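You operate a simulated robot arm through the tools that you are given. There is no shell and no other tool. Be economical: measure what you need, move in short steps, check, and stop when the job is done.

The job below is to be done with a simulated robot arm. You get a single attempt, and the scene is never put back.

JOB
Put things in order on the big board on the work table. At the end: the blue glass stands where the grey rag stood; the grey rag is in the orange bucket (marked "GARDEN"); the silver weight is on the silver foil dish; the beige pull stands where the pink paint pot stood; the pink paint pot stands where the blue glass stood; whatever was shut is shut again. Leave all else as you found it, and nothing knocked over.

It is judged by the outcome, as a careful person would: the job done as asked, and still so three seconds after it is handed in. It fails if anything else is knocked over, pushed out of place, dropped, spilled or broken.

ROBOT AND FRAMES
A 7-joint arm with a two-finger parallel gripper, fixed in place. Base frame: the origin is at the foot of the arm, x ahead of it, y to its left, z up; the work surface is at about z = 0. Readings come in m, rad, newtons and seconds.
With the tool pointing down near the work surface it reaches from about 0.24 to 0.62 m from the base axis. Its first joint turns from -1.152 to 1.152 rad. Payload 2.6 kg.
The tool frame sits at the grasp point between the pads (the TCP): z along the fingers, y along the line on which they close. The tips reach 0.03 m beyond it. The gripper opens to 0.094 m. The fingers are 0.028 m wide and 0.01 m thick; the gripper's body (0.05 by 0.096 m) begins 0.055 m behind the TCP.
Orientation is told as [roll, pitch, yaw] about the base's x, y, z axes, in that order, counted from this pose: with the fingers straight down and closing along the base's y, the tool's x points along the base's -x, its y along +y and its z along -z.

CONTROLS
- The arm moves only by the tool move_arm. Its argument "series" is a list of rows, each an object (a shift or turn left out is 0, a gripper value left out holds the last) with "slide": the shift along the tool's x, y, z in m, a list of three; "angular": the turn, a rotation vector about the tool's x, y, z in rad, a list of three; "claw": the opening, from 0 (shut) to 1 (fully open). In form: [{"slide": [x, y, z], "angular": [ax, ay, az], "claw": claw}, ...]. A call has 1 to 10 rows; each row shifts and turns the commanded pose from where the row before left it, along the tool's axes as they then stand. Rows are played at 5 a second. More than 0.05 m and 0.15 rad between two rows, or a gripper value outside its range, and nothing of the call is played. A pose out of reach is approached as far as the arm can. The call stops where the force on the tool passes 40 N (or 10 N more than at its start, if that is more) or the arm is blocked; 0.2 s more then pass. Each finger travels about 0.072 m/s and halts on what it meets, pressing with about 41 N; the grip force reading is that of the motor and also rises with nothing between the fingers. The clock runs only during rows and for 0.2 s after the last one: add rows that do not move to give the fingers time. The reply holds the time, the measured pose of the TCP, the force on the tool along the base axes, the opening and the grip force, in the units named above and with some noise, with the torque about the TCP (base axes, N m) and any sound that the robot's microphone picked up.
- Cameras (640 x 400 px; columns grow to the right, rows downward): "scene" is fixed at [0.0363, 0.4327, 0.5667]; the picture's right is [-0.77, -0.63, 0.00], its down [-0.36, 0.44, -0.82] and it looks along [0.52, -0.64, -0.57] (base axes); focal length 214 px, centre (320, 200). "wrist" rides on the gripper at [0.076, 0.014, -0.103] in the tool frame; the picture's right is [-0.18, 0.98, 0.00], its down [-0.75, -0.14, -0.64] and it looks along [-0.63, -0.12, 0.77] (tool axes); focal length 243 px, centre (320, 200). There is no depth. A picture from a camera that has moved, and an enlarged one, comes with that camera's place and axes in the base frame and with its lens.
- capture(camera): a new picture of that camera. No time passes.
- enlarge(camera, box): a new picture of the part [left, top, right, bottom] of that camera's present view, enlarged. No time passes.
- hand_in(): hands the job in; it is judged then, once.

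Work in short steps. Places have to be worked out from the pictures, the camera data and where the tool is seen: move nearer, look again, correct. Check each grasp and each placing, and mend what went wrong. You have 120 turns and 84 pictures in all, those below and enlarged ones among them. Open the gripper and draw the arm clear of the work before you hand the job in, unless the task says otherwise; then end with one line.

The tools are called after ">>>" as a command line: name --argument value ..., lists and objects as JSON in quotes. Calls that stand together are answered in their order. move_arm: Moves the arm, as the interface text tells. Its arguments: {"type":"object","properties":{"series":{"type":"array"}},"required":["series"]} The other tools are called the same way: capture (camera) takes a picture; enlarge (camera, box) takes an enlarged picture of a part of a camera's view; hand_in () hands the job in.

At the start:

```text
clock: 0.0
position: [0.2492, 0.161, 0.4592]
tcp_rot: [0.0, -0.001, -0.001]
wrist_force: [0.3, -0.6, 0.6]
moment: [-0.03, 0.02, 0.01]
width: 0.0937
grip_force: 0.0
```

scene: 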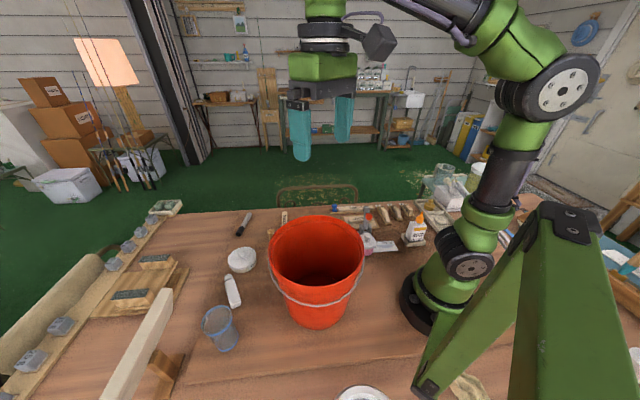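
wrist: 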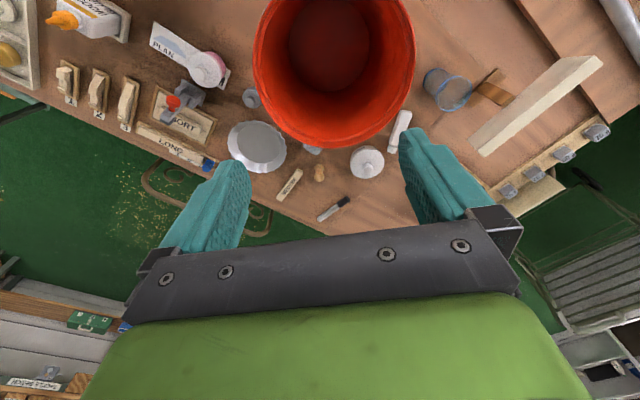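

I'll first look closer at the table from both cameras to identify the items.

>>> enlarge --camera "wrist" --box '[0, 0, 320, 200]'

>>> enlarge --camera "wrist" --box '[220, 40, 540, 240]'

>>> enlarge --camera "scene" --box '[180, 180, 500, 400]'

```text
2.00 times, centred on (160, 100) of wrist
camera zoom: at [0.1698, 0.1761, 0.5612], right [0.18, 0.98, 0.0], down [0.75, -0.14, 0.64], along [0.63, -0.12, -0.77], focal length 485 px, centre (640, 400)
```

zoom: 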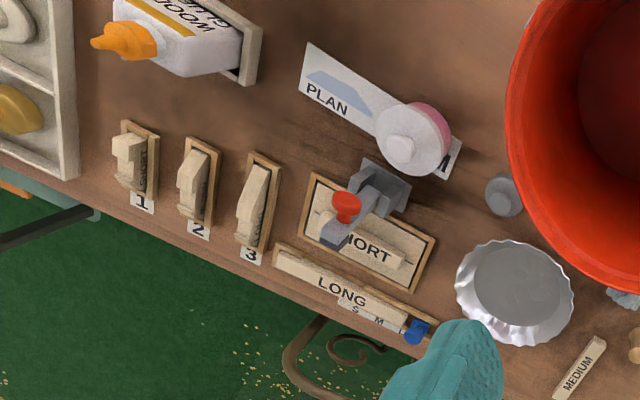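

```text
2.00 times, centred on (380, 140) of wrist
camera zoom: at [0.1698, 0.1761, 0.5612], right [0.18, 0.98, 0.0], down [0.75, -0.14, 0.64], along [0.63, -0.12, -0.77], focal length 485 px, centre (200, 320)
```

zoom: 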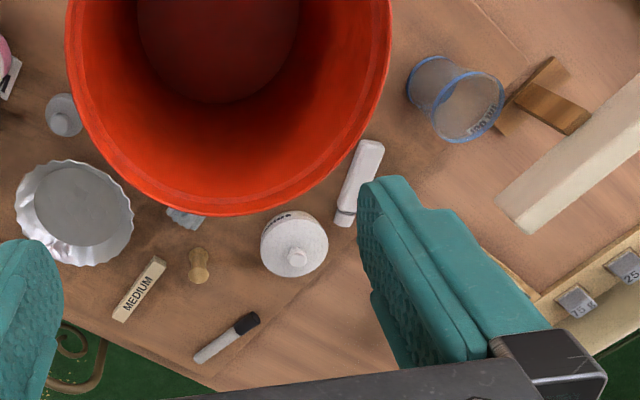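

```text
1.82 times, centred on (340, 290) of scene
camera zoom: at [0.0363, 0.4327, 0.5667], right [-0.77, -0.63, 0.0], down [-0.36, 0.44, -0.82], along [0.52, -0.64, -0.57], focal length 390 px, centre (284, 36)
```

zoom: 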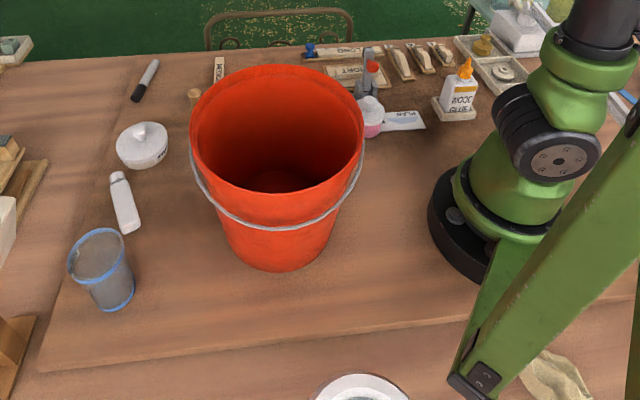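

The chain is clear: rag→bucket, glass→rag spot, pot→glass spot, pull→pot spot, weight→dish. The rag is half hidden by the tall bucket (rim about z=0.25, centre about (0.227, 0.21)), so I shift right and ahead while staying high to see it.

>>> move_arm --series '[{"slide": [-0.0125, -0.04, 0.01]}, {"slide": [-0.0125, -0.04, 0.01]}, {"slide": [-0.0125, -0.04, 0.01]}, {"slide": [-0.0125, -0.04, 0.01]}, {}]'

>>> capture --camera "wrist"

>>> enlarge --camera "wrist" --box '[220, 0, 460, 150]'

```text
clock: 1.2
position: [0.2975, 0.0016, 0.4187]
tcp_rot: [-0.001, 0.001, 0.002]
wrist_force: [0.1, -0.7, 0.3]
moment: [-0.01, 0.0, 0.0]
width: 0.0941
grip_force: 0.1
```

```text
78 pictures are left
camera wrist: at [0.2194, 0.0164, 0.5201], right [0.18, 0.98, 0.0], down [0.75, -0.14, 0.64], along [0.63, -0.12, -0.77], focal length 243 px, centre (320, 200)
```

wrist: 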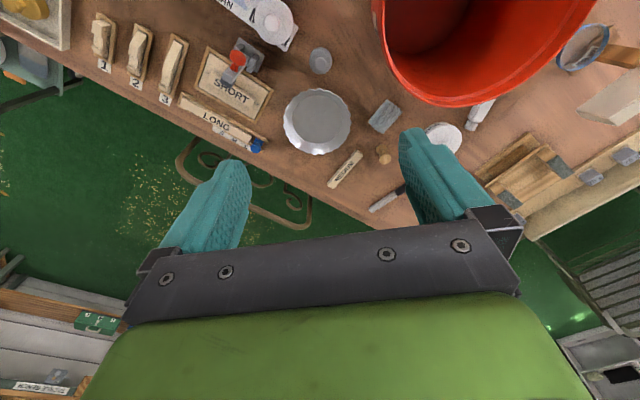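

```text
2.67 times, centred on (340, 75) of wrist
camera zoom: at [0.2194, 0.0164, 0.5201], right [0.18, 0.98, 0.0], down [0.75, -0.14, 0.64], along [0.63, -0.12, -0.77], focal length 647 px, centre (267, 533)
```

zoom: 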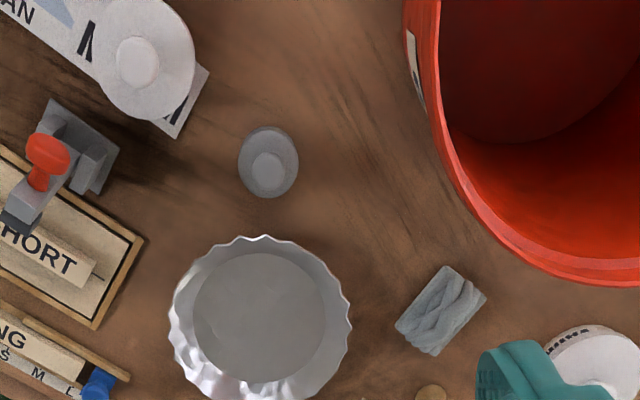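

The rag is a small folded piece at about (0.438, 0.115), with its narrow side running about 45° from x. I go over it and yaw about −0.77 rad so the fingers close on that side.

>>> move_arm --series '[{"slide": [-0.035, 0.0284, 0.03]}, {"slide": [-0.035, 0.0284, 0.03]}, {"slide": [-0.035, 0.0284, 0.03]}, {"slide": [-0.035, 0.0284, 0.03]}, {"slide": [0, 0, 0.02], "angular": [0, 0, 0.128]}, {"slide": [0, 0, 0.02], "angular": [0, 0, 0.128]}, {"slide": [0, 0, 0.02], "angular": [0, 0, 0.128]}, {"slide": [0, 0, 0.02], "angular": [0, 0, 0.128]}, {"slide": [0, 0, 0.02], "angular": [0, 0, 0.128]}, {"slide": [0, 0, 0.02], "angular": [0, 0, 0.128]}]'

>>> capture --camera "wrist"

>>> capture --camera "scene"

```text
refused: row 1 steps farther than a row can; nothing moved
```

```text
76 pictures are left
camera wrist: at [0.2194, 0.0164, 0.5201], right [0.18, 0.98, 0.0], down [0.75, -0.14, 0.64], along [0.63, -0.12, -0.77], focal length 243 px, centre (320, 200)
```

wrist: 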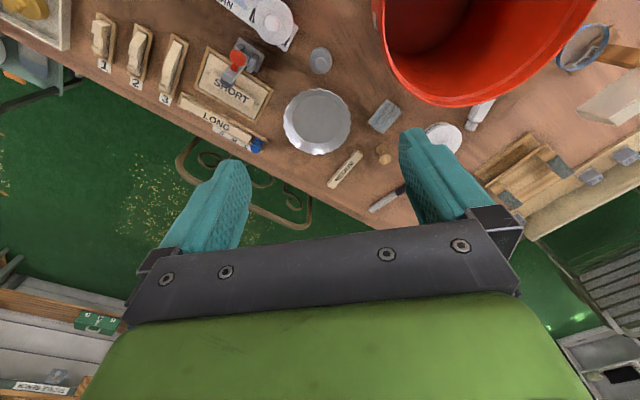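

```text
75 pictures are left
```

scene: 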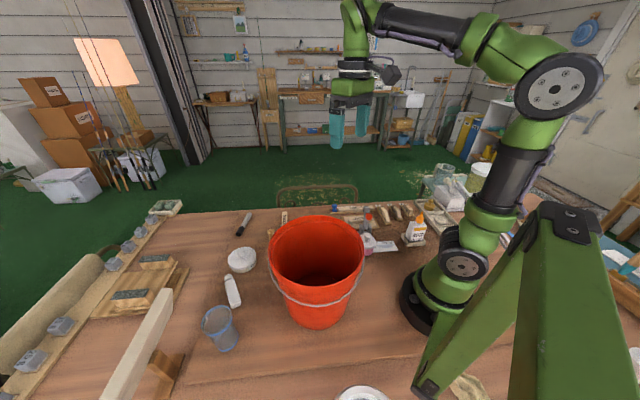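

The row was slightly too long (the limit is on the vector norm), so I repeat it in smaller steps.

>>> move_arm --series '[{"slide": [-0.028, 0.0227, 0.024]}, {"slide": [-0.028, 0.0227, 0.024]}, {"slide": [-0.028, 0.0227, 0.024]}, {"slide": [-0.028, 0.0227, 0.024]}, {"slide": [-0.028, 0.0227, 0.024]}, {"slide": [0, 0, 0.025], "angular": [0, 0, 0.148]}, {"slide": [0, 0, 0.025], "angular": [0, 0, 0.148]}, {"slide": [0, 0, 0.025], "angular": [0, 0, 0.148]}, {"slide": [0, 0, 0.025], "angular": [0, 0, 0.148]}, {"slide": [0, 0, 0.02], "angular": [0, 0, 0.148]}]'

>>> capture --camera "wrist"

```text
clock: 3.4
position: [0.4369, 0.116, 0.1783]
tcp_rot: [-0.001, 0.0, -0.743]
wrist_force: [0.1, -0.1, 0.6]
moment: [-0.03, -0.01, 0.0]
width: 0.0941
grip_force: 0.0
```

```text
74 pictures are left
camera wrist: at [0.3891, 0.1779, 0.2802], right [0.8, 0.6, 0.0], down [0.46, -0.61, 0.64], along [0.39, -0.51, -0.77], focal length 243 px, centre (320, 200)
```

wrist: 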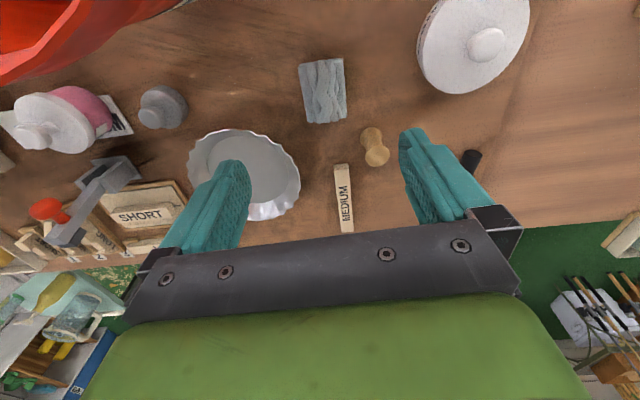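

The rag is right under the tool, centred near (0.438, 0.12). I descend until the tips are just above the board, then close.

>>> move_arm --series '[{"slide": [0.0027, 0.003, 0.036]}, {"slide": [0, 0, 0.036]}, {"slide": [0, 0, 0.036]}, {"slide": [0, 0, 0.034]}, {"claw": 0}, {"claw": 0}, {"claw": 0}, {"claw": 0}]'

>>> capture --camera "wrist"

```text
clock: 5.2
position: [0.4376, 0.1191, 0.037]
tcp_rot: [0.0, 0.0, -0.74]
wrist_force: [0.0, 0.1, -0.4]
moment: [-0.01, 0.0, -0.02]
width: 0.0436
grip_force: 41.1
```

```text
73 pictures are left
camera wrist: at [0.3886, 0.1816, 0.1396], right [0.8, 0.6, 0.0], down [0.46, -0.61, 0.64], along [0.39, -0.51, -0.77], focal length 243 px, centre (320, 200)
```

wrist: 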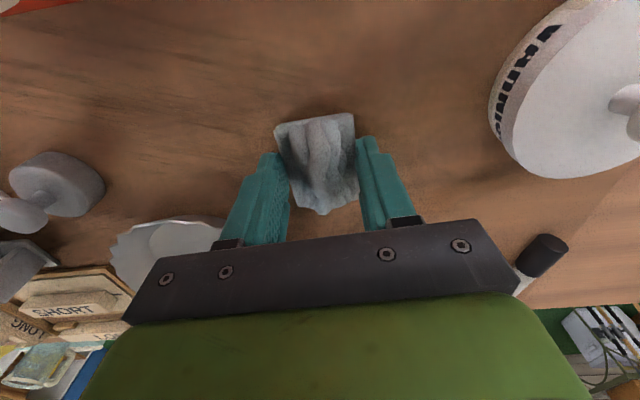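

The rag is held (width 0.044). Lifting high above the rim level.

>>> move_arm --series '[{"slide": [0, 0, -0.046]}, {"slide": [0, 0, -0.046]}, {"slide": [0, 0, -0.046]}, {"slide": [0, 0, -0.046]}, {"slide": [0, 0, -0.046]}, {"slide": [0, 0, -0.046]}, {"slide": [0, 0, -0.046]}, {}]'

>>> move_arm --series '[{"slide": [0.0434, -0.0147, 0]}, {"slide": [0.0434, -0.0147, 0]}, {"slide": [0.0434, -0.0147, 0]}, {"slide": [0.0434, -0.0147, 0]}, {"slide": [0.0434, -0.0147, 0]}, {}]'

>>> capture --camera "wrist"

>>> capture --camera "scene"

```text
clock: 7.0
position: [0.4393, 0.1179, 0.3609]
tcp_rot: [0.0, 0.0, -0.739]
wrist_force: [0.9, -0.7, 0.1]
moment: [0.0, 0.0, 0.0]
width: 0.0222
grip_force: 40.9
```

```text
clock: 8.4
position: [0.2257, 0.2103, 0.3584]
tcp_rot: [0.0, 0.001, -0.739]
wrist_force: [0.1, 0.2, -0.3]
moment: [-0.05, 0.0, 0.0]
width: 0.0222
grip_force: 40.7
```

```text
72 pictures are left
camera wrist: at [0.1775, 0.274, 0.4599], right [0.8, 0.6, 0.0], down [0.46, -0.61, 0.64], along [0.39, -0.51, -0.77], focal length 243 px, centre (320, 200)
```

wrist: 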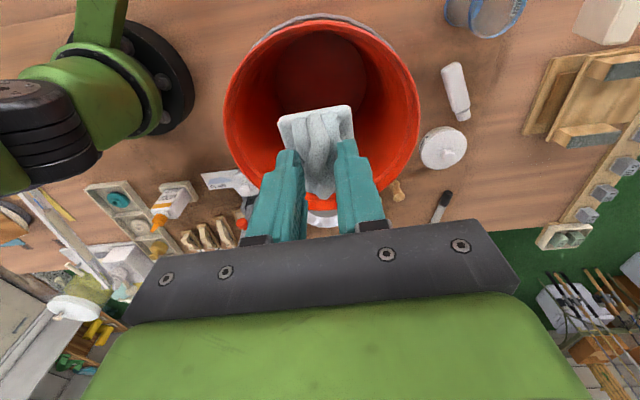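

```text
71 pictures are left
```

scene: 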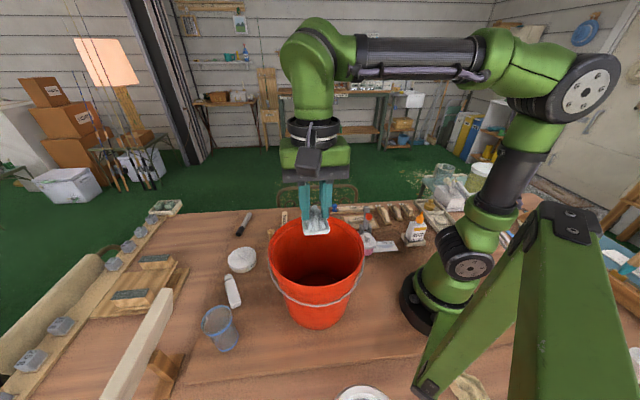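

The rag is over the middle of the bucket. I lower it in until the gripper body is at rim level, then release.

>>> move_arm --series '[{"slide": [0, 0, 0.04]}, {"slide": [0, 0, 0.04]}, {"slide": [0, 0, 0.04]}, {"slide": [0, 0, 0.04]}, {"slide": [0, 0, 0.025]}, {"claw": 0.6}, {"claw": 0.6}, {"claw": 0.6}, {}]'

>>> move_arm --series '[{"slide": [0, 0, -0.045]}, {"slide": [0, 0, -0.045]}, {"slide": [0, 0, -0.045]}, {"slide": [0, 0, -0.045]}, {}]'

>>> capture --camera "wrist"

```text
clock: 10.4
position: [0.2286, 0.2129, 0.1738]
tcp_rot: [0.0, 0.001, -0.74]
wrist_force: [0.2, -0.1, -1.1]
moment: [0.0, 0.03, 0.01]
width: 0.0564
grip_force: 0.1
```

```text
clock: 11.6
position: [0.2272, 0.2115, 0.353]
tcp_rot: [0.001, -0.002, -0.738]
wrist_force: [0.7, 1.0, -0.3]
moment: [0.02, 0.0, 0.02]
width: 0.0561
grip_force: 0.0
```

```text
70 pictures are left
camera wrist: at [0.1791, 0.2742, 0.4546], right [0.8, 0.6, 0.0], down [0.46, -0.61, 0.64], along [0.39, -0.51, -0.77], focal length 243 px, centre (320, 200)
```

wrist: 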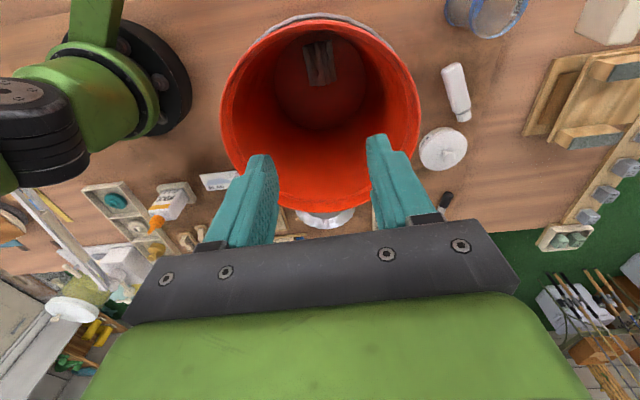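

The rag lies at the bottom of the bucket. Next is the blue glass: I turn the yaw to about +0.76, so the fingers close clear of the wooden prop and the camera faces the glass.

>>> move_arm --series '[{"angular": [0, 0, -0.149]}, {"angular": [0, 0, -0.149]}, {"angular": [0, 0, -0.149]}, {"angular": [0, 0, -0.149]}, {"angular": [0, 0, -0.149]}, {"angular": [0, 0, -0.149]}, {"angular": [0, 0, -0.149]}, {"angular": [0, 0, -0.149]}, {"angular": [0, 0, -0.149]}, {"angular": [0, 0, -0.149], "claw": 1}]'

>>> capture --camera "wrist"

```text
clock: 13.8
position: [0.2276, 0.2105, 0.3543]
tcp_rot: [0.0, 0.001, 0.753]
wrist_force: [0.4, 0.5, 0.3]
moment: [-0.01, 0.03, -0.01]
width: 0.094
grip_force: 0.1
```

```text
69 pictures are left
camera wrist: at [0.1609, 0.17, 0.4563], right [-0.54, 0.84, 0.0], down [0.65, 0.41, 0.64], along [0.54, 0.35, -0.77], focal length 243 px, centre (320, 200)
```

wrist: 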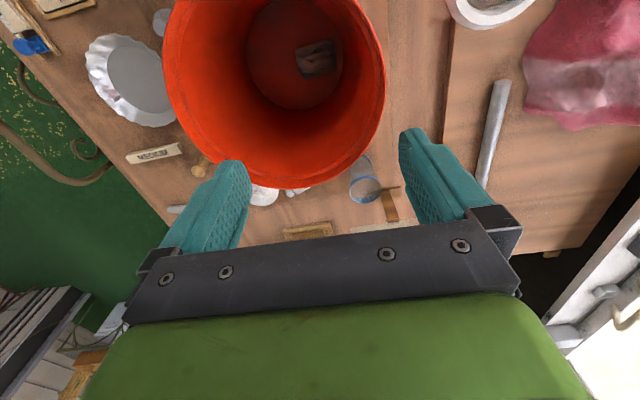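

I move at height toward the glass and look again.

>>> move_arm --series '[{"slide": [-0.0456, 0.0121, 0]}, {"slide": [-0.0456, 0.0121, 0]}, {"slide": [-0.0456, 0.0121, 0]}, {"slide": [-0.0456, 0.0121, 0]}, {}]'

>>> capture --camera "wrist"

>>> enlarge --camera "scene" --box '[140, 250, 300, 400]'

```text
clock: 15.0
position: [0.3265, 0.3712, 0.3548]
tcp_rot: [-0.001, -0.001, 0.751]
wrist_force: [1.1, 0.6, -0.3]
moment: [0.02, 0.01, 0.02]
width: 0.094
grip_force: 0.1
```

```text
68 pictures are left
camera wrist: at [0.2601, 0.3295, 0.4567], right [-0.54, 0.84, 0.0], down [0.65, 0.41, 0.64], along [0.54, 0.34, -0.77], focal length 243 px, centre (320, 200)
```

wrist: 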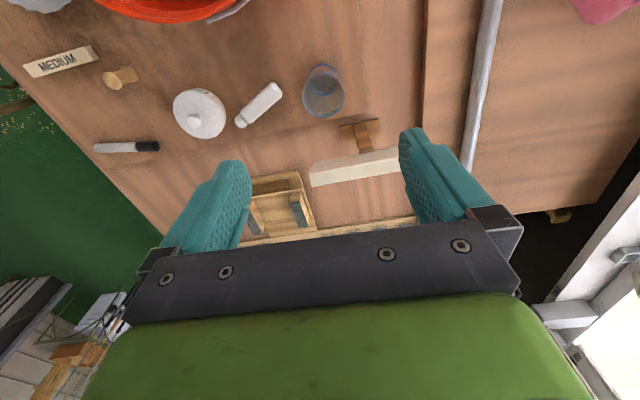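

```text
2.67 times, centred on (220, 325) of scene
camera zoom: at [0.0363, 0.4327, 0.5667], right [-0.77, -0.63, 0.0], down [-0.36, 0.44, -0.82], along [0.52, -0.64, -0.57], focal length 572 px, centre (587, -133)
```

zoom: 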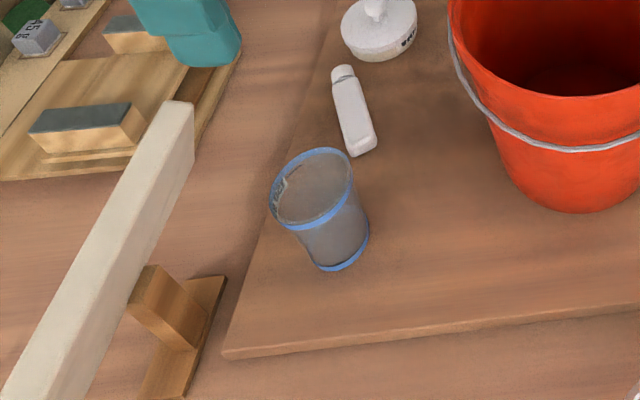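

The glass reads about (0.346, 0.391), roughly 0.10 high and 0.06 wide. I move above it to z=0.20 and check the alignment.

>>> move_arm --series '[{"slide": [-0.028, 0.001, 0.04]}, {"slide": [0, 0, 0.04]}, {"slide": [0, 0, 0.04]}, {"slide": [0, 0, 0.035]}, {}]'

>>> capture --camera "wrist"

>>> capture --camera "scene"

```text
clock: 16.2
position: [0.3497, 0.3905, 0.199]
tcp_rot: [0.001, 0.0, 0.75]
wrist_force: [0.9, -0.2, 0.5]
moment: [-0.03, 0.01, 0.0]
width: 0.094
grip_force: 0.0
```

```text
66 pictures are left
camera wrist: at [0.2826, 0.3493, 0.3002], right [-0.54, 0.84, 0.0], down [0.65, 0.41, 0.64], along [0.54, 0.34, -0.77], focal length 243 px, centre (320, 200)
```

wrist: 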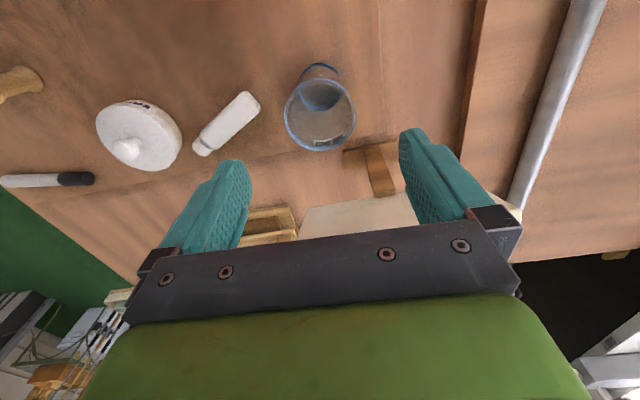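

```text
65 pictures are left
```

scene: 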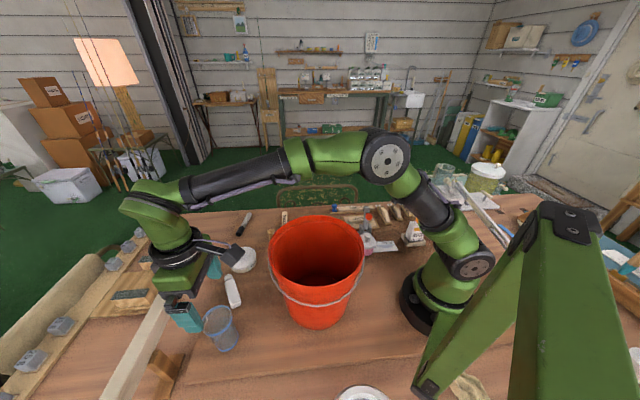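

Aligned; the glass is centred between the fingers about 4 mm nearer. I descend to z=0.065, so the gripper body stays above the rim, and close.

>>> move_arm --series '[{"slide": [0.004, 0.001, 0.034]}, {"slide": [0, 0, 0.034]}, {"slide": [0, 0, 0.034]}, {"slide": [0, 0, 0.032]}, {}]'

>>> capture --camera "wrist"

>>> enlarge --camera "scene" --box '[140, 250, 300, 400]'

```text
clock: 17.4
position: [0.3438, 0.3886, 0.0673]
tcp_rot: [0.0, -0.001, 0.749]
wrist_force: [0.1, 0.4, 0.2]
moment: [-0.05, -0.02, 0.0]
width: 0.0942
grip_force: 0.1
```

```text
64 pictures are left
camera wrist: at [0.2775, 0.3482, 0.168], right [-0.54, 0.84, 0.0], down [0.65, 0.41, 0.64], along [0.54, 0.34, -0.77], focal length 243 px, centre (320, 200)
```

wrist: 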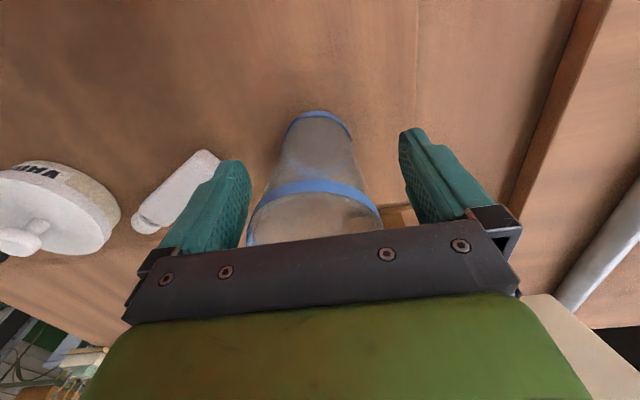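

```text
2.67 times, centred on (220, 325) of scene
camera zoom: at [0.0363, 0.4327, 0.5667], right [-0.77, -0.63, 0.0], down [-0.36, 0.44, -0.82], along [0.52, -0.64, -0.57], focal length 572 px, centre (587, -133)
```

zoom: 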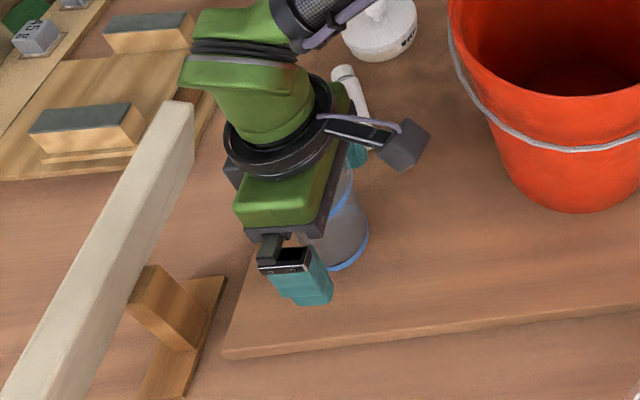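

The fingers straddle the glass with nothing touching. Closing now.

>>> move_arm --series '[{"claw": 0.55}, {"claw": 0.4}, {"claw": 0.4}, {"claw": 0.4}]'

>>> capture --camera "wrist"

```text
clock: 18.4
position: [0.3444, 0.389, 0.0664]
tcp_rot: [-0.003, 0.001, 0.75]
wrist_force: [-0.5, -0.1, -0.1]
moment: [-0.01, 0.01, 0.03]
width: 0.0601
grip_force: 40.8
```

```text
62 pictures are left
camera wrist: at [0.2774, 0.3481, 0.1684], right [-0.54, 0.84, 0.0], down [0.65, 0.41, 0.64], along [0.54, 0.34, -0.77], focal length 243 px, centre (320, 200)
```

wrist: 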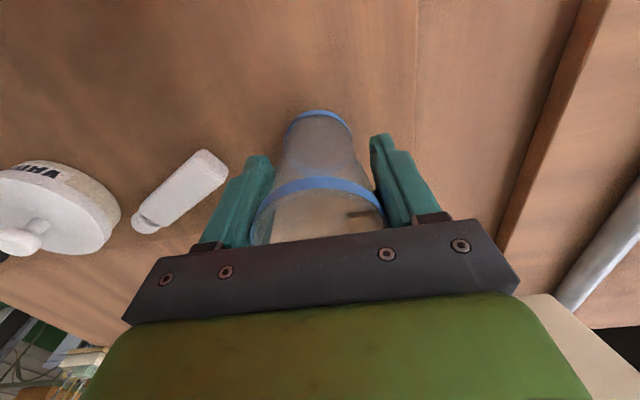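

Held firmly at width 0.060. Lifting straight up.

>>> move_arm --series '[{"slide": [0, 0, -0.02]}, {"slide": [0, 0, -0.04]}, {"slide": [0, 0, -0.04]}, {"slide": [0, 0, -0.04]}, {"slide": [0, 0, -0.04]}, {"slide": [0, 0, -0.04]}, {"slide": [0, 0, -0.02]}, {}]'

>>> capture --camera "scene"

```text
clock: 20.2
position: [0.3442, 0.3904, 0.306]
tcp_rot: [0.0, 0.0, 0.752]
wrist_force: [-0.1, -0.3, -0.8]
moment: [0.02, -0.01, -0.02]
width: 0.06
grip_force: 41.5
```

```text
61 pictures are left
```

scene: 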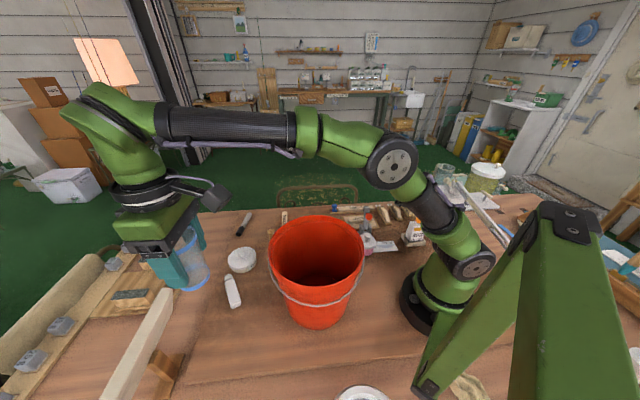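

Glass is upright in the grip. I carry it at height to above the rag's old spot (0.436, 0.120).

>>> move_arm --series '[{"slide": [0.017, -0.0371, 0]}, {"slide": [0.017, -0.0371, 0]}, {"slide": [0.017, -0.0371, 0]}, {"slide": [0.017, -0.0371, 0]}, {"slide": [0.017, -0.0371, 0]}, {"slide": [0.017, -0.0371, 0]}, {"slide": [0.017, -0.0371, 0]}, {}]'

>>> capture --camera "wrist"

```text
clock: 22.0
position: [0.4351, 0.1174, 0.305]
tcp_rot: [0.0, -0.001, 0.752]
wrist_force: [0.1, 0.4, -0.6]
moment: [0.01, -0.02, 0.03]
width: 0.0598
grip_force: 41.4
```

```text
60 pictures are left
camera wrist: at [0.3668, 0.0763, 0.4068], right [-0.54, 0.84, 0.0], down [0.65, 0.41, 0.64], along [0.54, 0.34, -0.77], focal length 243 px, centre (320, 200)
```

wrist: 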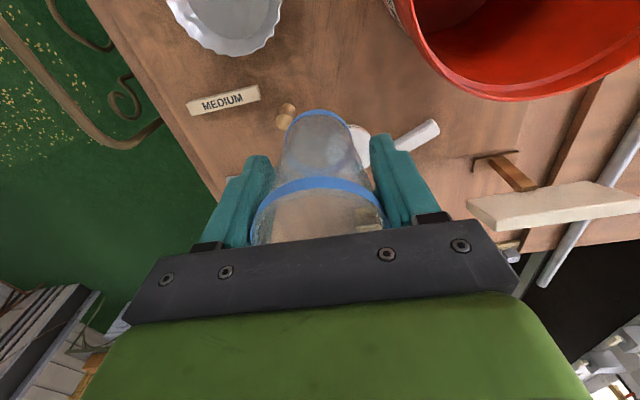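

Clear below. I lower to the same height as when gripped, slowly at the end.

>>> move_arm --series '[{"slide": [0, 0.001, 0.045]}, {"slide": [0, 0.001, 0.045]}, {"slide": [0, 0, 0.045]}, {"slide": [0, 0, 0.045]}, {"slide": [0, 0, 0.03]}, {"slide": [0, 0, 0.015]}, {"slide": [0, 0, 0.008]}, {}]'

>>> capture --camera "wrist"

```text
clock: 23.8
position: [0.4331, 0.1174, 0.071]
tcp_rot: [-0.002, 0.001, 0.75]
wrist_force: [0.4, 0.1, -1.5]
moment: [0.02, 0.0, 0.01]
width: 0.0597
grip_force: 40.7
```

```text
59 pictures are left
camera wrist: at [0.366, 0.0776, 0.1731], right [-0.54, 0.84, 0.0], down [0.65, 0.41, 0.64], along [0.54, 0.34, -0.77], focal length 243 px, centre (320, 200)
```

wrist: 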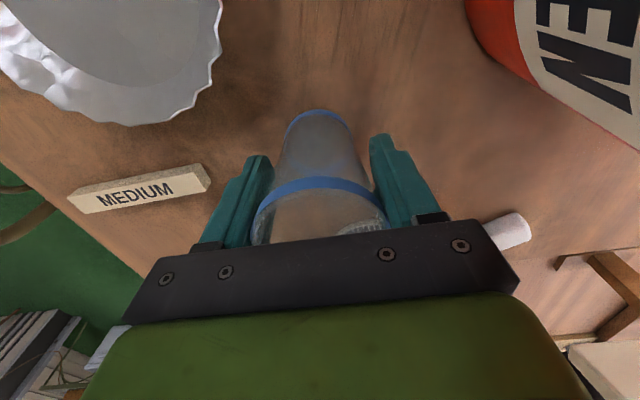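

About 4 mm remain. I ease down and watch the force.

>>> move_arm --series '[{"slide": [-0.003, 0, 0.003]}, {"slide": [0, 0, 0.002]}, {}]'

```text
clock: 24.6
position: [0.4357, 0.1213, 0.0673]
tcp_rot: [0.0, 0.0, 0.75]
wrist_force: [-0.8, -0.9, -1.0]
moment: [0.01, 0.02, 0.02]
width: 0.0596
grip_force: 40.7
```

Still hanging, almost down; one more millimetre, then release gently.

>>> move_arm --series '[{"slide": [0, 0, 0.0012]}, {}, {"claw": 0.7}, {"claw": 1}, {"claw": 1}, {}]'

>>> capture --camera "wrist"

```text
clock: 26.0
position: [0.4356, 0.1214, 0.0657]
tcp_rot: [-0.001, -0.001, 0.751]
wrist_force: [-0.6, -0.5, -0.2]
moment: [-0.03, -0.01, 0.01]
width: 0.0943
grip_force: 0.0
```

```text
58 pictures are left
camera wrist: at [0.3685, 0.0803, 0.1677], right [-0.54, 0.84, 0.0], down [0.65, 0.41, 0.64], along [0.54, 0.34, -0.77], focal length 243 px, centre (320, 200)
```

wrist: 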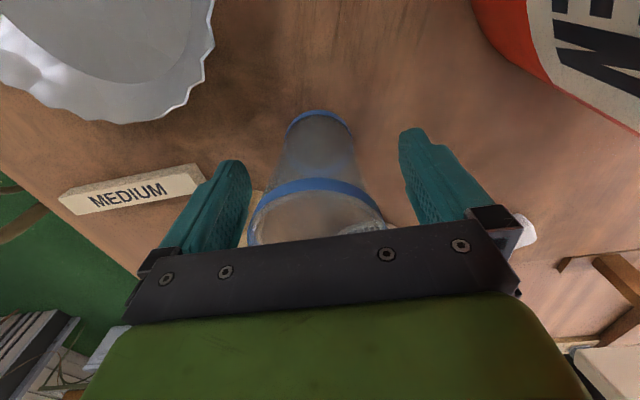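

The glass stands free on the rag's spot. I lift straight up, clear of it.

>>> move_arm --series '[{"slide": [0, 0, -0.04]}, {"slide": [0, 0, -0.045]}, {"slide": [0, 0, -0.045]}, {"slide": [0, 0, -0.045]}, {"slide": [0, 0, -0.045]}, {"slide": [0, 0, -0.045]}, {}]'

>>> move_arm --series '[{"angular": [0, 0, 0.15]}, {"angular": [0, 0, 0.15]}, {"angular": [0, 0, 0.15]}, {"angular": [0, 0, 0.15]}, {"angular": [0, 0, 0.15]}, {"slide": [0.04, -0.03, 0]}, {"slide": [0.04, -0.03, 0]}, {"slide": [0.04, -0.03, 0]}, {"slide": [0.04, -0.03, 0]}, {"slide": [0, -0.03, 0]}]'

>>> capture --camera "wrist"

>>> capture --camera "scene"

```text
clock: 27.6
position: [0.4346, 0.1221, 0.3299]
tcp_rot: [0.001, 0.001, 0.75]
wrist_force: [-0.4, -0.2, 0.1]
moment: [0.01, -0.01, 0.0]
width: 0.094
grip_force: 0.1
```

```text
clock: 29.8
position: [0.275, -0.0289, 0.33]
tcp_rot: [-0.001, 0.0, 0.001]
wrist_force: [0.4, 0.8, -0.5]
moment: [-0.01, 0.03, 0.03]
width: 0.0939
grip_force: 0.0
```

```text
57 pictures are left
camera wrist: at [0.1964, -0.0147, 0.4322], right [0.18, 0.98, 0.0], down [0.75, -0.14, 0.64], along [0.63, -0.12, -0.77], focal length 243 px, centre (320, 200)
```

wrist: 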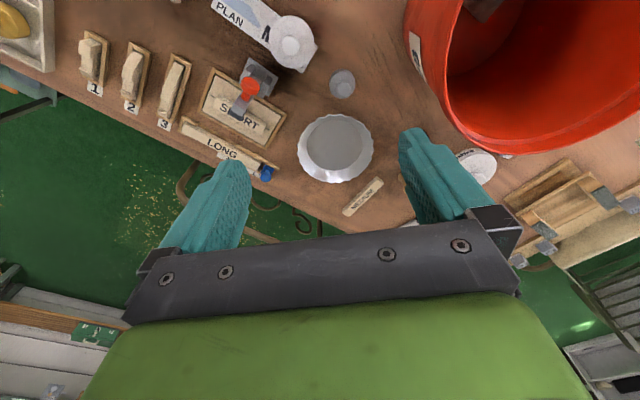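

```text
56 pictures are left
```

scene: 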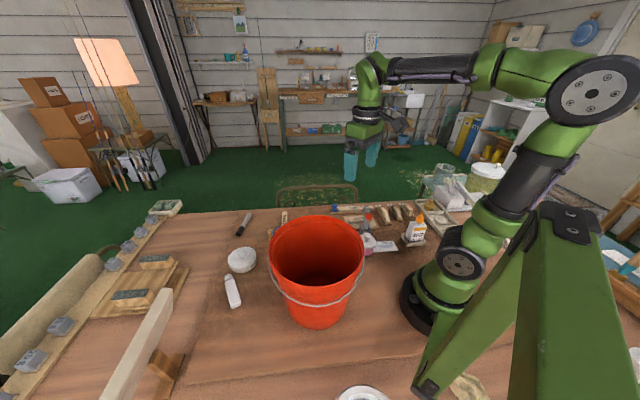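

Now measure the pink pot in detail from both cameras.

>>> enlarge --camera "wrist" --box '[200, 0, 360, 100]'

>>> enlarge --camera "scene" --box '[320, 190, 440, 270]'

```text
4.00 times, centred on (280, 50) of wrist
camera zoom: at [0.1964, -0.0147, 0.4322], right [0.18, 0.98, 0.0], down [0.75, -0.14, 0.64], along [0.63, -0.12, -0.77], focal length 970 px, centre (480, 800)
```

zoom: 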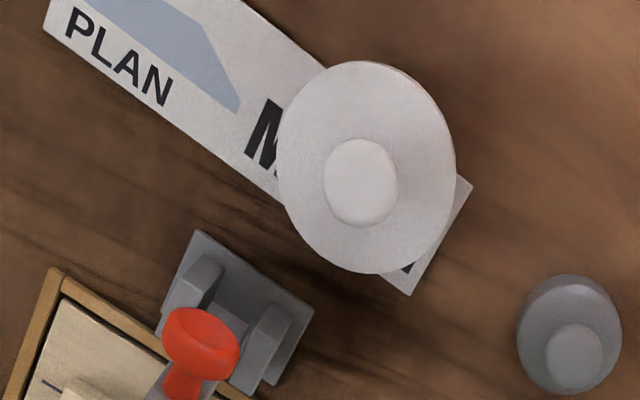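

```text
5.00 times, centred on (380, 230) of scene
camera zoom: at [0.0363, 0.4327, 0.5667], right [-0.77, -0.63, 0.0], down [-0.36, 0.44, -0.82], along [0.52, -0.64, -0.57], focal length 1072 px, centre (20, 50)
```

zoom: 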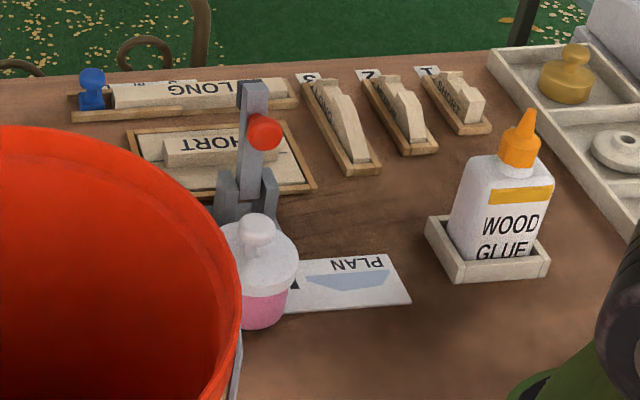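

The pot (lidded, with a knob) stands at about (0.237, −0.062) on the plan card, lid rim about z=0.042. The clamp's red handle is close by at about (0.257, −0.10, 0.125). I turn to yaw −1.1 so the thin side of the gripper faces the clamp.

>>> move_arm --series '[{"angular": [0, 0, 0.1467]}, {"angular": [0, 0, 0.1467]}, {"angular": [0, 0, 0.1467]}, {"angular": [0, 0, 0.1467]}, {"angular": [0, 0, 0.1467]}, {"angular": [0, 0, 0.1467]}, {"angular": [0, 0, 0.1467]}, {"angular": [0, 0, 0.073]}, {}]'

>>> capture --camera "wrist"

```text
clock: 31.8
position: [0.2759, -0.0294, 0.3318]
tcp_rot: [0.001, 0.0, -1.099]
wrist_force: [0.7, -0.5, 0.5]
moment: [-0.03, -0.01, 0.01]
width: 0.094
grip_force: 0.0
```

```text
53 pictures are left
camera wrist: at [0.2523, 0.0458, 0.4331], right [0.96, 0.28, 0.0], down [0.22, -0.74, 0.64], along [0.18, -0.62, -0.77], focal length 243 px, centre (320, 200)
```

wrist: 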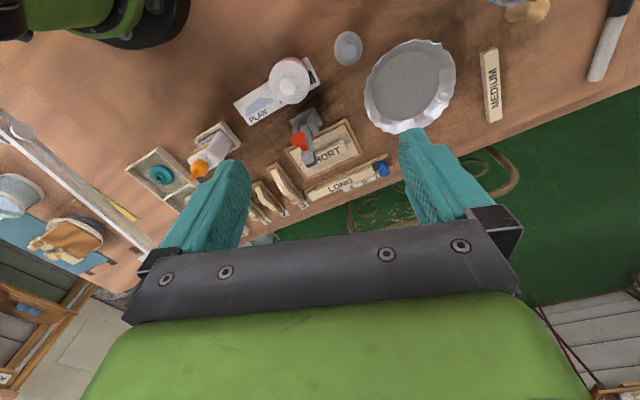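

Approaching lower and a little to the left of the pot, for an oblique look at the lid and body.

>>> move_arm --series '[{"slide": [0.0054, -0.0107, 0.04]}, {"slide": [0.0054, -0.0107, 0.04]}, {"slide": [0.0054, -0.0107, 0.04]}, {}]'

>>> enlarge --camera "wrist" --box '[200, 40, 440, 190]'

```text
clock: 32.8
position: [0.2388, -0.0301, 0.2112]
tcp_rot: [0.0, 0.001, -1.099]
wrist_force: [0.0, 0.5, -0.1]
moment: [0.01, 0.0, 0.02]
width: 0.0939
grip_force: 0.1
```

```text
2.67 times, centred on (320, 115) of wrist
camera zoom: at [0.2156, 0.0453, 0.313], right [0.96, 0.28, 0.0], down [0.22, -0.74, 0.64], along [0.18, -0.62, -0.77], focal length 647 px, centre (320, 427)
```

zoom: 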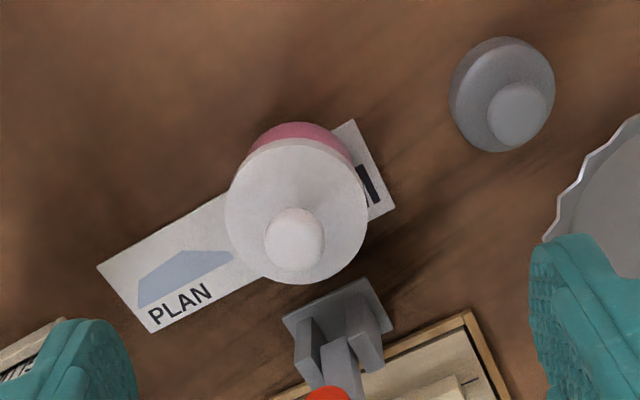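

The lid (radius 0.030) overhangs the pink body (radius 0.025), so vertical fingers will take it at the lid edge. I'll grip, lift only a little, and see whether it is one piece. First I go above it, biased 6 mm away from the clamp handle.

>>> move_arm --series '[{"slide": [-0.01, -0.0083, 0.03]}, {"slide": [-0.01, -0.0083, 0.03]}, {"slide": [0, 0, 0.02]}, {}]'

>>> capture --camera "wrist"

>>> enlarge --camera "scene" --box '[320, 170, 480, 270]'

```text
clock: 33.8
position: [0.2323, -0.0549, 0.1306]
tcp_rot: [-0.001, 0.0, -1.1]
wrist_force: [-0.1, 0.5, 0.6]
moment: [-0.02, -0.03, 0.03]
width: 0.094
grip_force: 0.1
```

```text
51 pictures are left
camera wrist: at [0.2089, 0.0201, 0.2326], right [0.96, 0.28, 0.0], down [0.22, -0.74, 0.64], along [0.18, -0.62, -0.77], focal length 243 px, centre (320, 200)
```

wrist: 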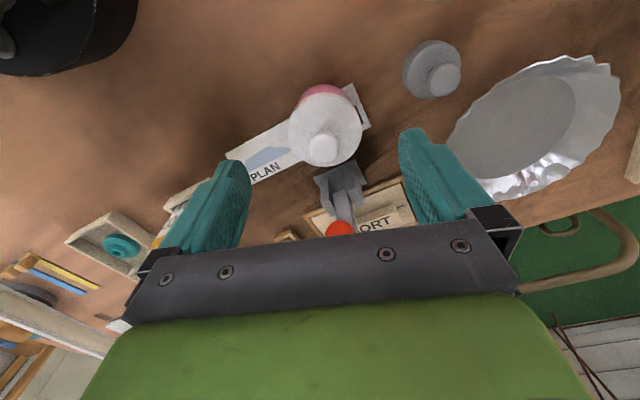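

```text
4.00 times, centred on (400, 220) of scene
camera zoom: at [0.0363, 0.4327, 0.5667], right [-0.77, -0.63, 0.0], down [-0.36, 0.44, -0.82], along [0.52, -0.64, -0.57], focal length 858 px, centre (0, 120)
```

zoom: 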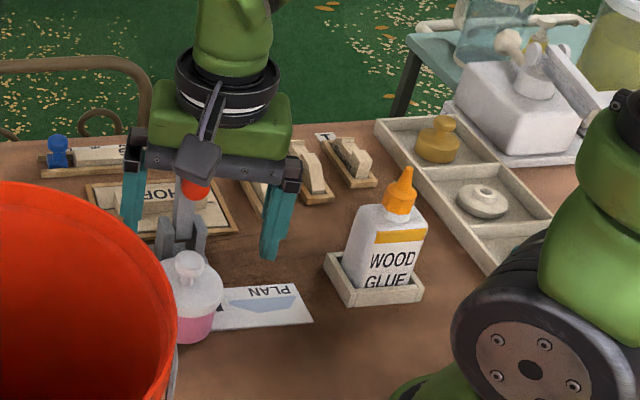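

The clamp knob is at about (0.257, −0.095, 0.116), giving around 13 mm clearance to the gripper body. I descend slowly to z=0.037.

>>> move_arm --series '[{"slide": [0, 0, 0.025]}, {"slide": [0, 0, 0.025]}, {"slide": [0, 0, 0.025]}, {"slide": [0, 0, 0.018]}, {}]'

>>> capture --camera "wrist"

>>> enlarge --camera "scene" --box '[320, 170, 480, 270]'

```text
clock: 35.0
position: [0.2359, -0.056, 0.0378]
tcp_rot: [-0.001, 0.0, -1.1]
wrist_force: [-1.0, 0.0, -0.2]
moment: [0.0, 0.0, 0.02]
width: 0.0939
grip_force: 0.0
```

```text
49 pictures are left
camera wrist: at [0.2112, 0.0188, 0.1394], right [0.96, 0.28, 0.0], down [0.22, -0.74, 0.64], along [0.18, -0.62, -0.77], focal length 243 px, centre (320, 200)
```

wrist: 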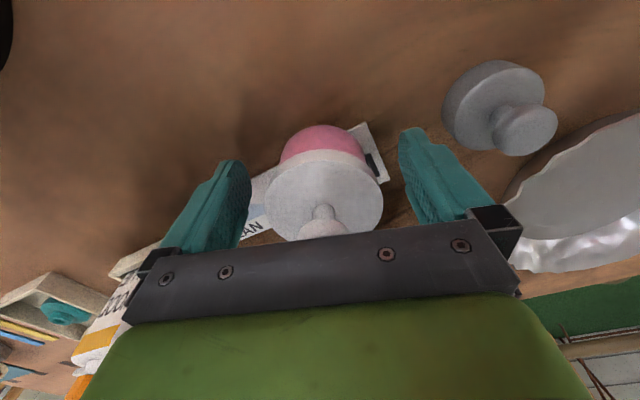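

```text
4.00 times, centred on (400, 220) of scene
camera zoom: at [0.0363, 0.4327, 0.5667], right [-0.77, -0.63, 0.0], down [-0.36, 0.44, -0.82], along [0.52, -0.64, -0.57], focal length 858 px, centre (0, 120)
```

zoom: 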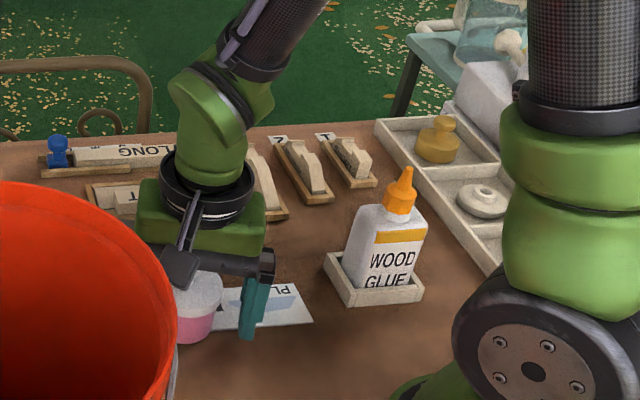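

The lid is centred between the fingers with no contact yet. Closing on it.

>>> move_arm --series '[{"claw": 0.6}, {"claw": 0.45}, {"claw": 0.45}, {"claw": 0.45}]'

>>> move_arm --series '[{"slide": [0, 0, -0.006]}, {"slide": [0, 0, -0.006]}, {}]'

>>> capture --camera "wrist"

>>> enlarge --camera "scene" --box '[350, 225, 430, 275]'

```text
clock: 36.0
position: [0.2342, -0.0564, 0.0393]
tcp_rot: [0.0, 0.001, -1.099]
wrist_force: [-0.3, 0.6, 0.3]
moment: [-0.02, -0.01, -0.01]
width: 0.0586
grip_force: 41.1
heard: snap
```

```text
clock: 36.8
position: [0.2352, -0.055, 0.0504]
tcp_rot: [0.001, 0.001, -1.097]
wrist_force: [0.3, -0.1, 0.0]
moment: [0.02, -0.02, 0.0]
width: 0.0588
grip_force: 41.3
```

```text
47 pictures are left
camera wrist: at [0.2109, 0.0193, 0.1521], right [0.96, 0.28, 0.0], down [0.22, -0.74, 0.64], along [0.18, -0.62, -0.77], focal length 243 px, centre (320, 200)
```

wrist: 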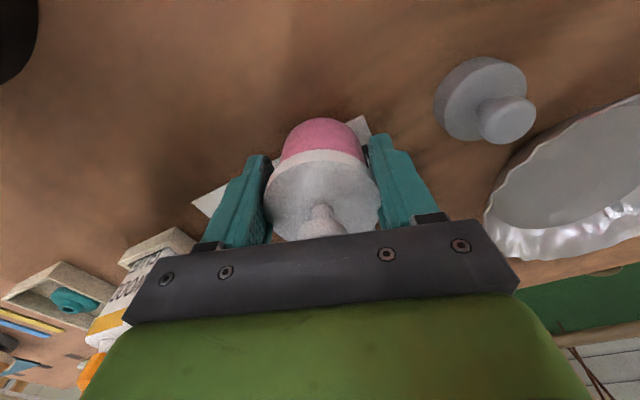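

```text
8.00 times, centred on (390, 250) of scene
camera zoom: at [0.0363, 0.4327, 0.5667], right [-0.77, -0.63, 0.0], down [-0.36, 0.44, -0.82], along [0.52, -0.64, -0.57], focal length 1716 px, centre (-240, -200)
```

zoom: 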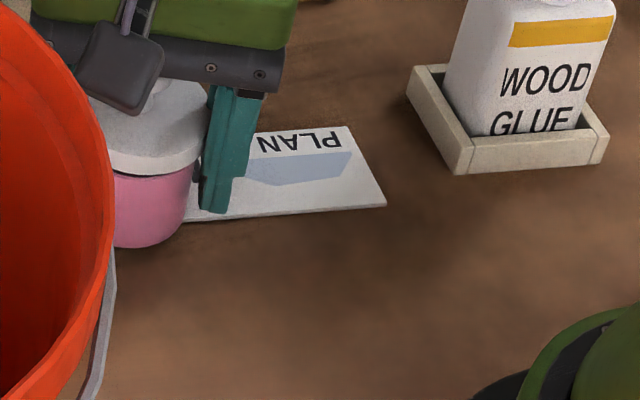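

I heard a snap, and the lid comes off while the pink body stays on the board (its base is unmoved in both views). So the lid is snap-on: I'll park the lid, move the pot, then press the lid on again. Lifting the lid clear.

>>> move_arm --series '[{"slide": [0, 0, -0.02]}, {"slide": [0, 0, -0.04]}, {"slide": [0, 0, -0.04]}, {"slide": [0, 0, -0.04]}, {"slide": [0, 0, -0.03]}, {}]'

>>> capture --camera "wrist"

>>> enlarge --camera "scene" --box '[320, 170, 480, 270]'

```text
clock: 38.2
position: [0.2346, -0.0551, 0.2203]
tcp_rot: [-0.001, 0.0, -1.099]
wrist_force: [0.0, 0.7, 0.0]
moment: [-0.03, -0.01, -0.05]
width: 0.0586
grip_force: 41.0
```

```text
45 pictures are left
camera wrist: at [0.2107, 0.0205, 0.3226], right [0.96, 0.28, 0.0], down [0.22, -0.74, 0.64], along [0.18, -0.62, -0.77], focal length 243 px, centre (320, 200)
```

wrist: 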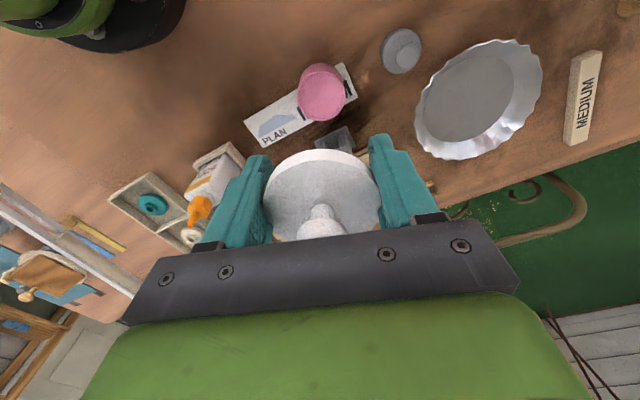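

```text
4.00 times, centred on (400, 220) of scene
camera zoom: at [0.0363, 0.4327, 0.5667], right [-0.77, -0.63, 0.0], down [-0.36, 0.44, -0.82], along [0.52, -0.64, -0.57], focal length 858 px, centre (0, 120)
```

zoom: 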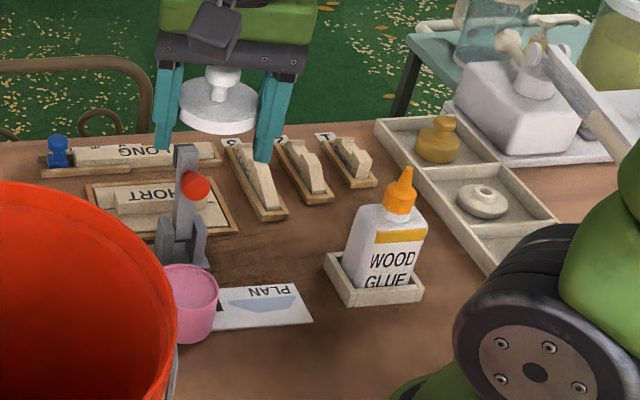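

The pot is open now. The lid sits 3 cm above the fingertips, so I couldn't set it flat on the board. I lower it back on the pot and regrip it with just the fingertips.

>>> move_arm --series '[{"slide": [0, 0, 0.045]}, {"slide": [0, 0, 0.045]}, {"slide": [0, 0, 0.045]}, {"slide": [0, 0, 0.025]}, {"slide": [0, 0, 0.012]}, {"slide": [0, 0, 0.006]}, {}]'

>>> capture --camera "wrist"

```text
clock: 39.8
position: [0.2337, -0.0549, 0.0421]
tcp_rot: [-0.001, 0.0, -1.1]
wrist_force: [0.7, -0.5, 0.4]
moment: [0.02, 0.04, -0.02]
width: 0.0586
grip_force: 40.6
```

```text
43 pictures are left
camera wrist: at [0.2105, 0.0194, 0.144], right [0.96, 0.28, 0.0], down [0.22, -0.74, 0.64], along [0.18, -0.62, -0.77], focal length 243 px, centre (320, 200)
```

wrist: 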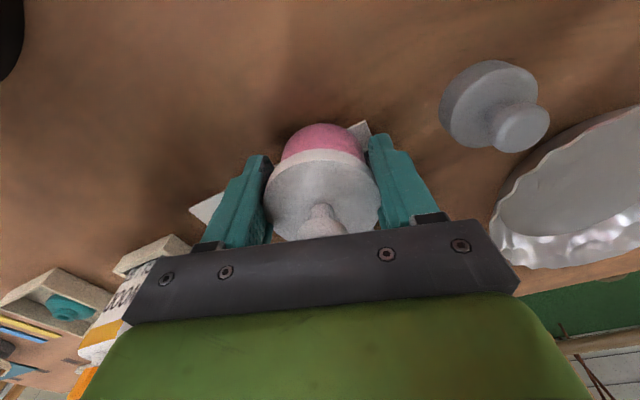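

Aligned above the body. Down 2 mm, open, rise to z≈0.058, and close with the tips on the lid edge.

>>> move_arm --series '[{"slide": [0, 0, 0.0025]}, {}, {"claw": 0.75}, {"claw": 0.75}, {"slide": [0, 0, -0.01]}, {"slide": [0, 0, -0.0085]}, {}, {"claw": 0.5}, {"claw": 0.45}, {"claw": 0.45}]'

>>> capture --camera "wrist"

```text
clock: 42.0
position: [0.2337, -0.0555, 0.0577]
tcp_rot: [-0.001, 0.0, -1.099]
wrist_force: [-0.5, -0.1, 0.5]
moment: [-0.02, 0.0, 0.03]
width: 0.056
grip_force: 40.9
```

```text
42 pictures are left
camera wrist: at [0.2098, 0.0192, 0.1597], right [0.96, 0.28, 0.0], down [0.22, -0.74, 0.64], along [0.18, -0.62, -0.77], focal length 243 px, centre (320, 200)
```

wrist: 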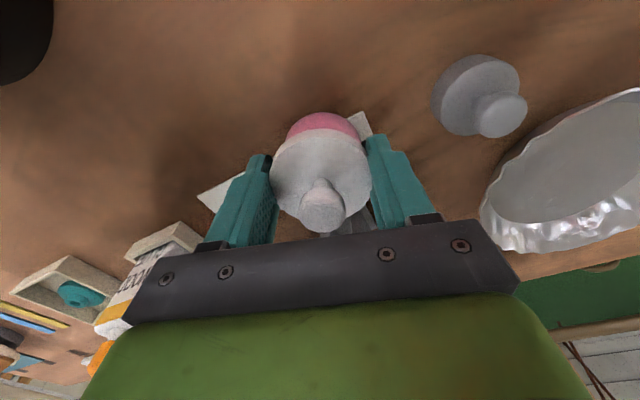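

Gripped at 0.056. A small lift to see how the lid hangs.

>>> move_arm --series '[{"slide": [0, 0, -0.02]}, {"slide": [0, 0, -0.04]}, {"slide": [0, 0, -0.04]}, {"slide": [0, 0, -0.04]}, {"slide": [0, 0, -0.02]}, {}]'

>>> capture --camera "wrist"

>>> enlarge --camera "scene" --box '[320, 170, 480, 270]'

```text
clock: 43.4
position: [0.2341, -0.0548, 0.2172]
tcp_rot: [0.0, 0.0, -1.097]
wrist_force: [-0.3, 0.2, -0.1]
moment: [-0.03, 0.0, 0.0]
width: 0.0557
grip_force: 40.6
```

```text
41 pictures are left
camera wrist: at [0.2099, 0.0204, 0.3199], right [0.96, 0.28, 0.0], down [0.22, -0.74, 0.64], along [0.18, -0.62, -0.77], focal length 243 px, centre (320, 200)
```

wrist: 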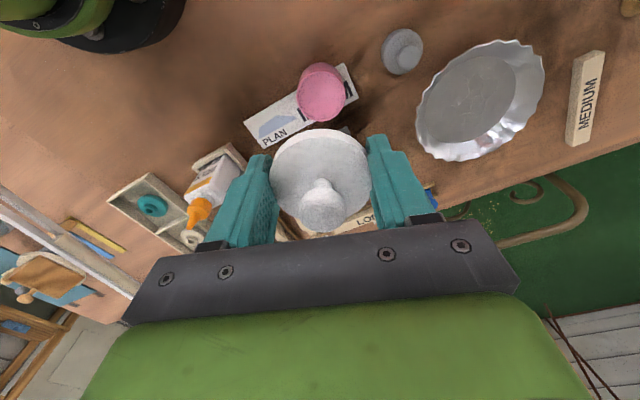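

```text
4.00 times, centred on (400, 220) of scene
camera zoom: at [0.0363, 0.4327, 0.5667], right [-0.77, -0.63, 0.0], down [-0.36, 0.44, -0.82], along [0.52, -0.64, -0.57], focal length 858 px, centre (0, 120)
```

zoom: 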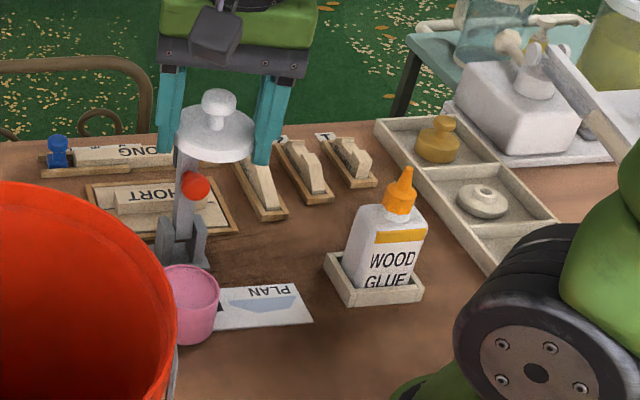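

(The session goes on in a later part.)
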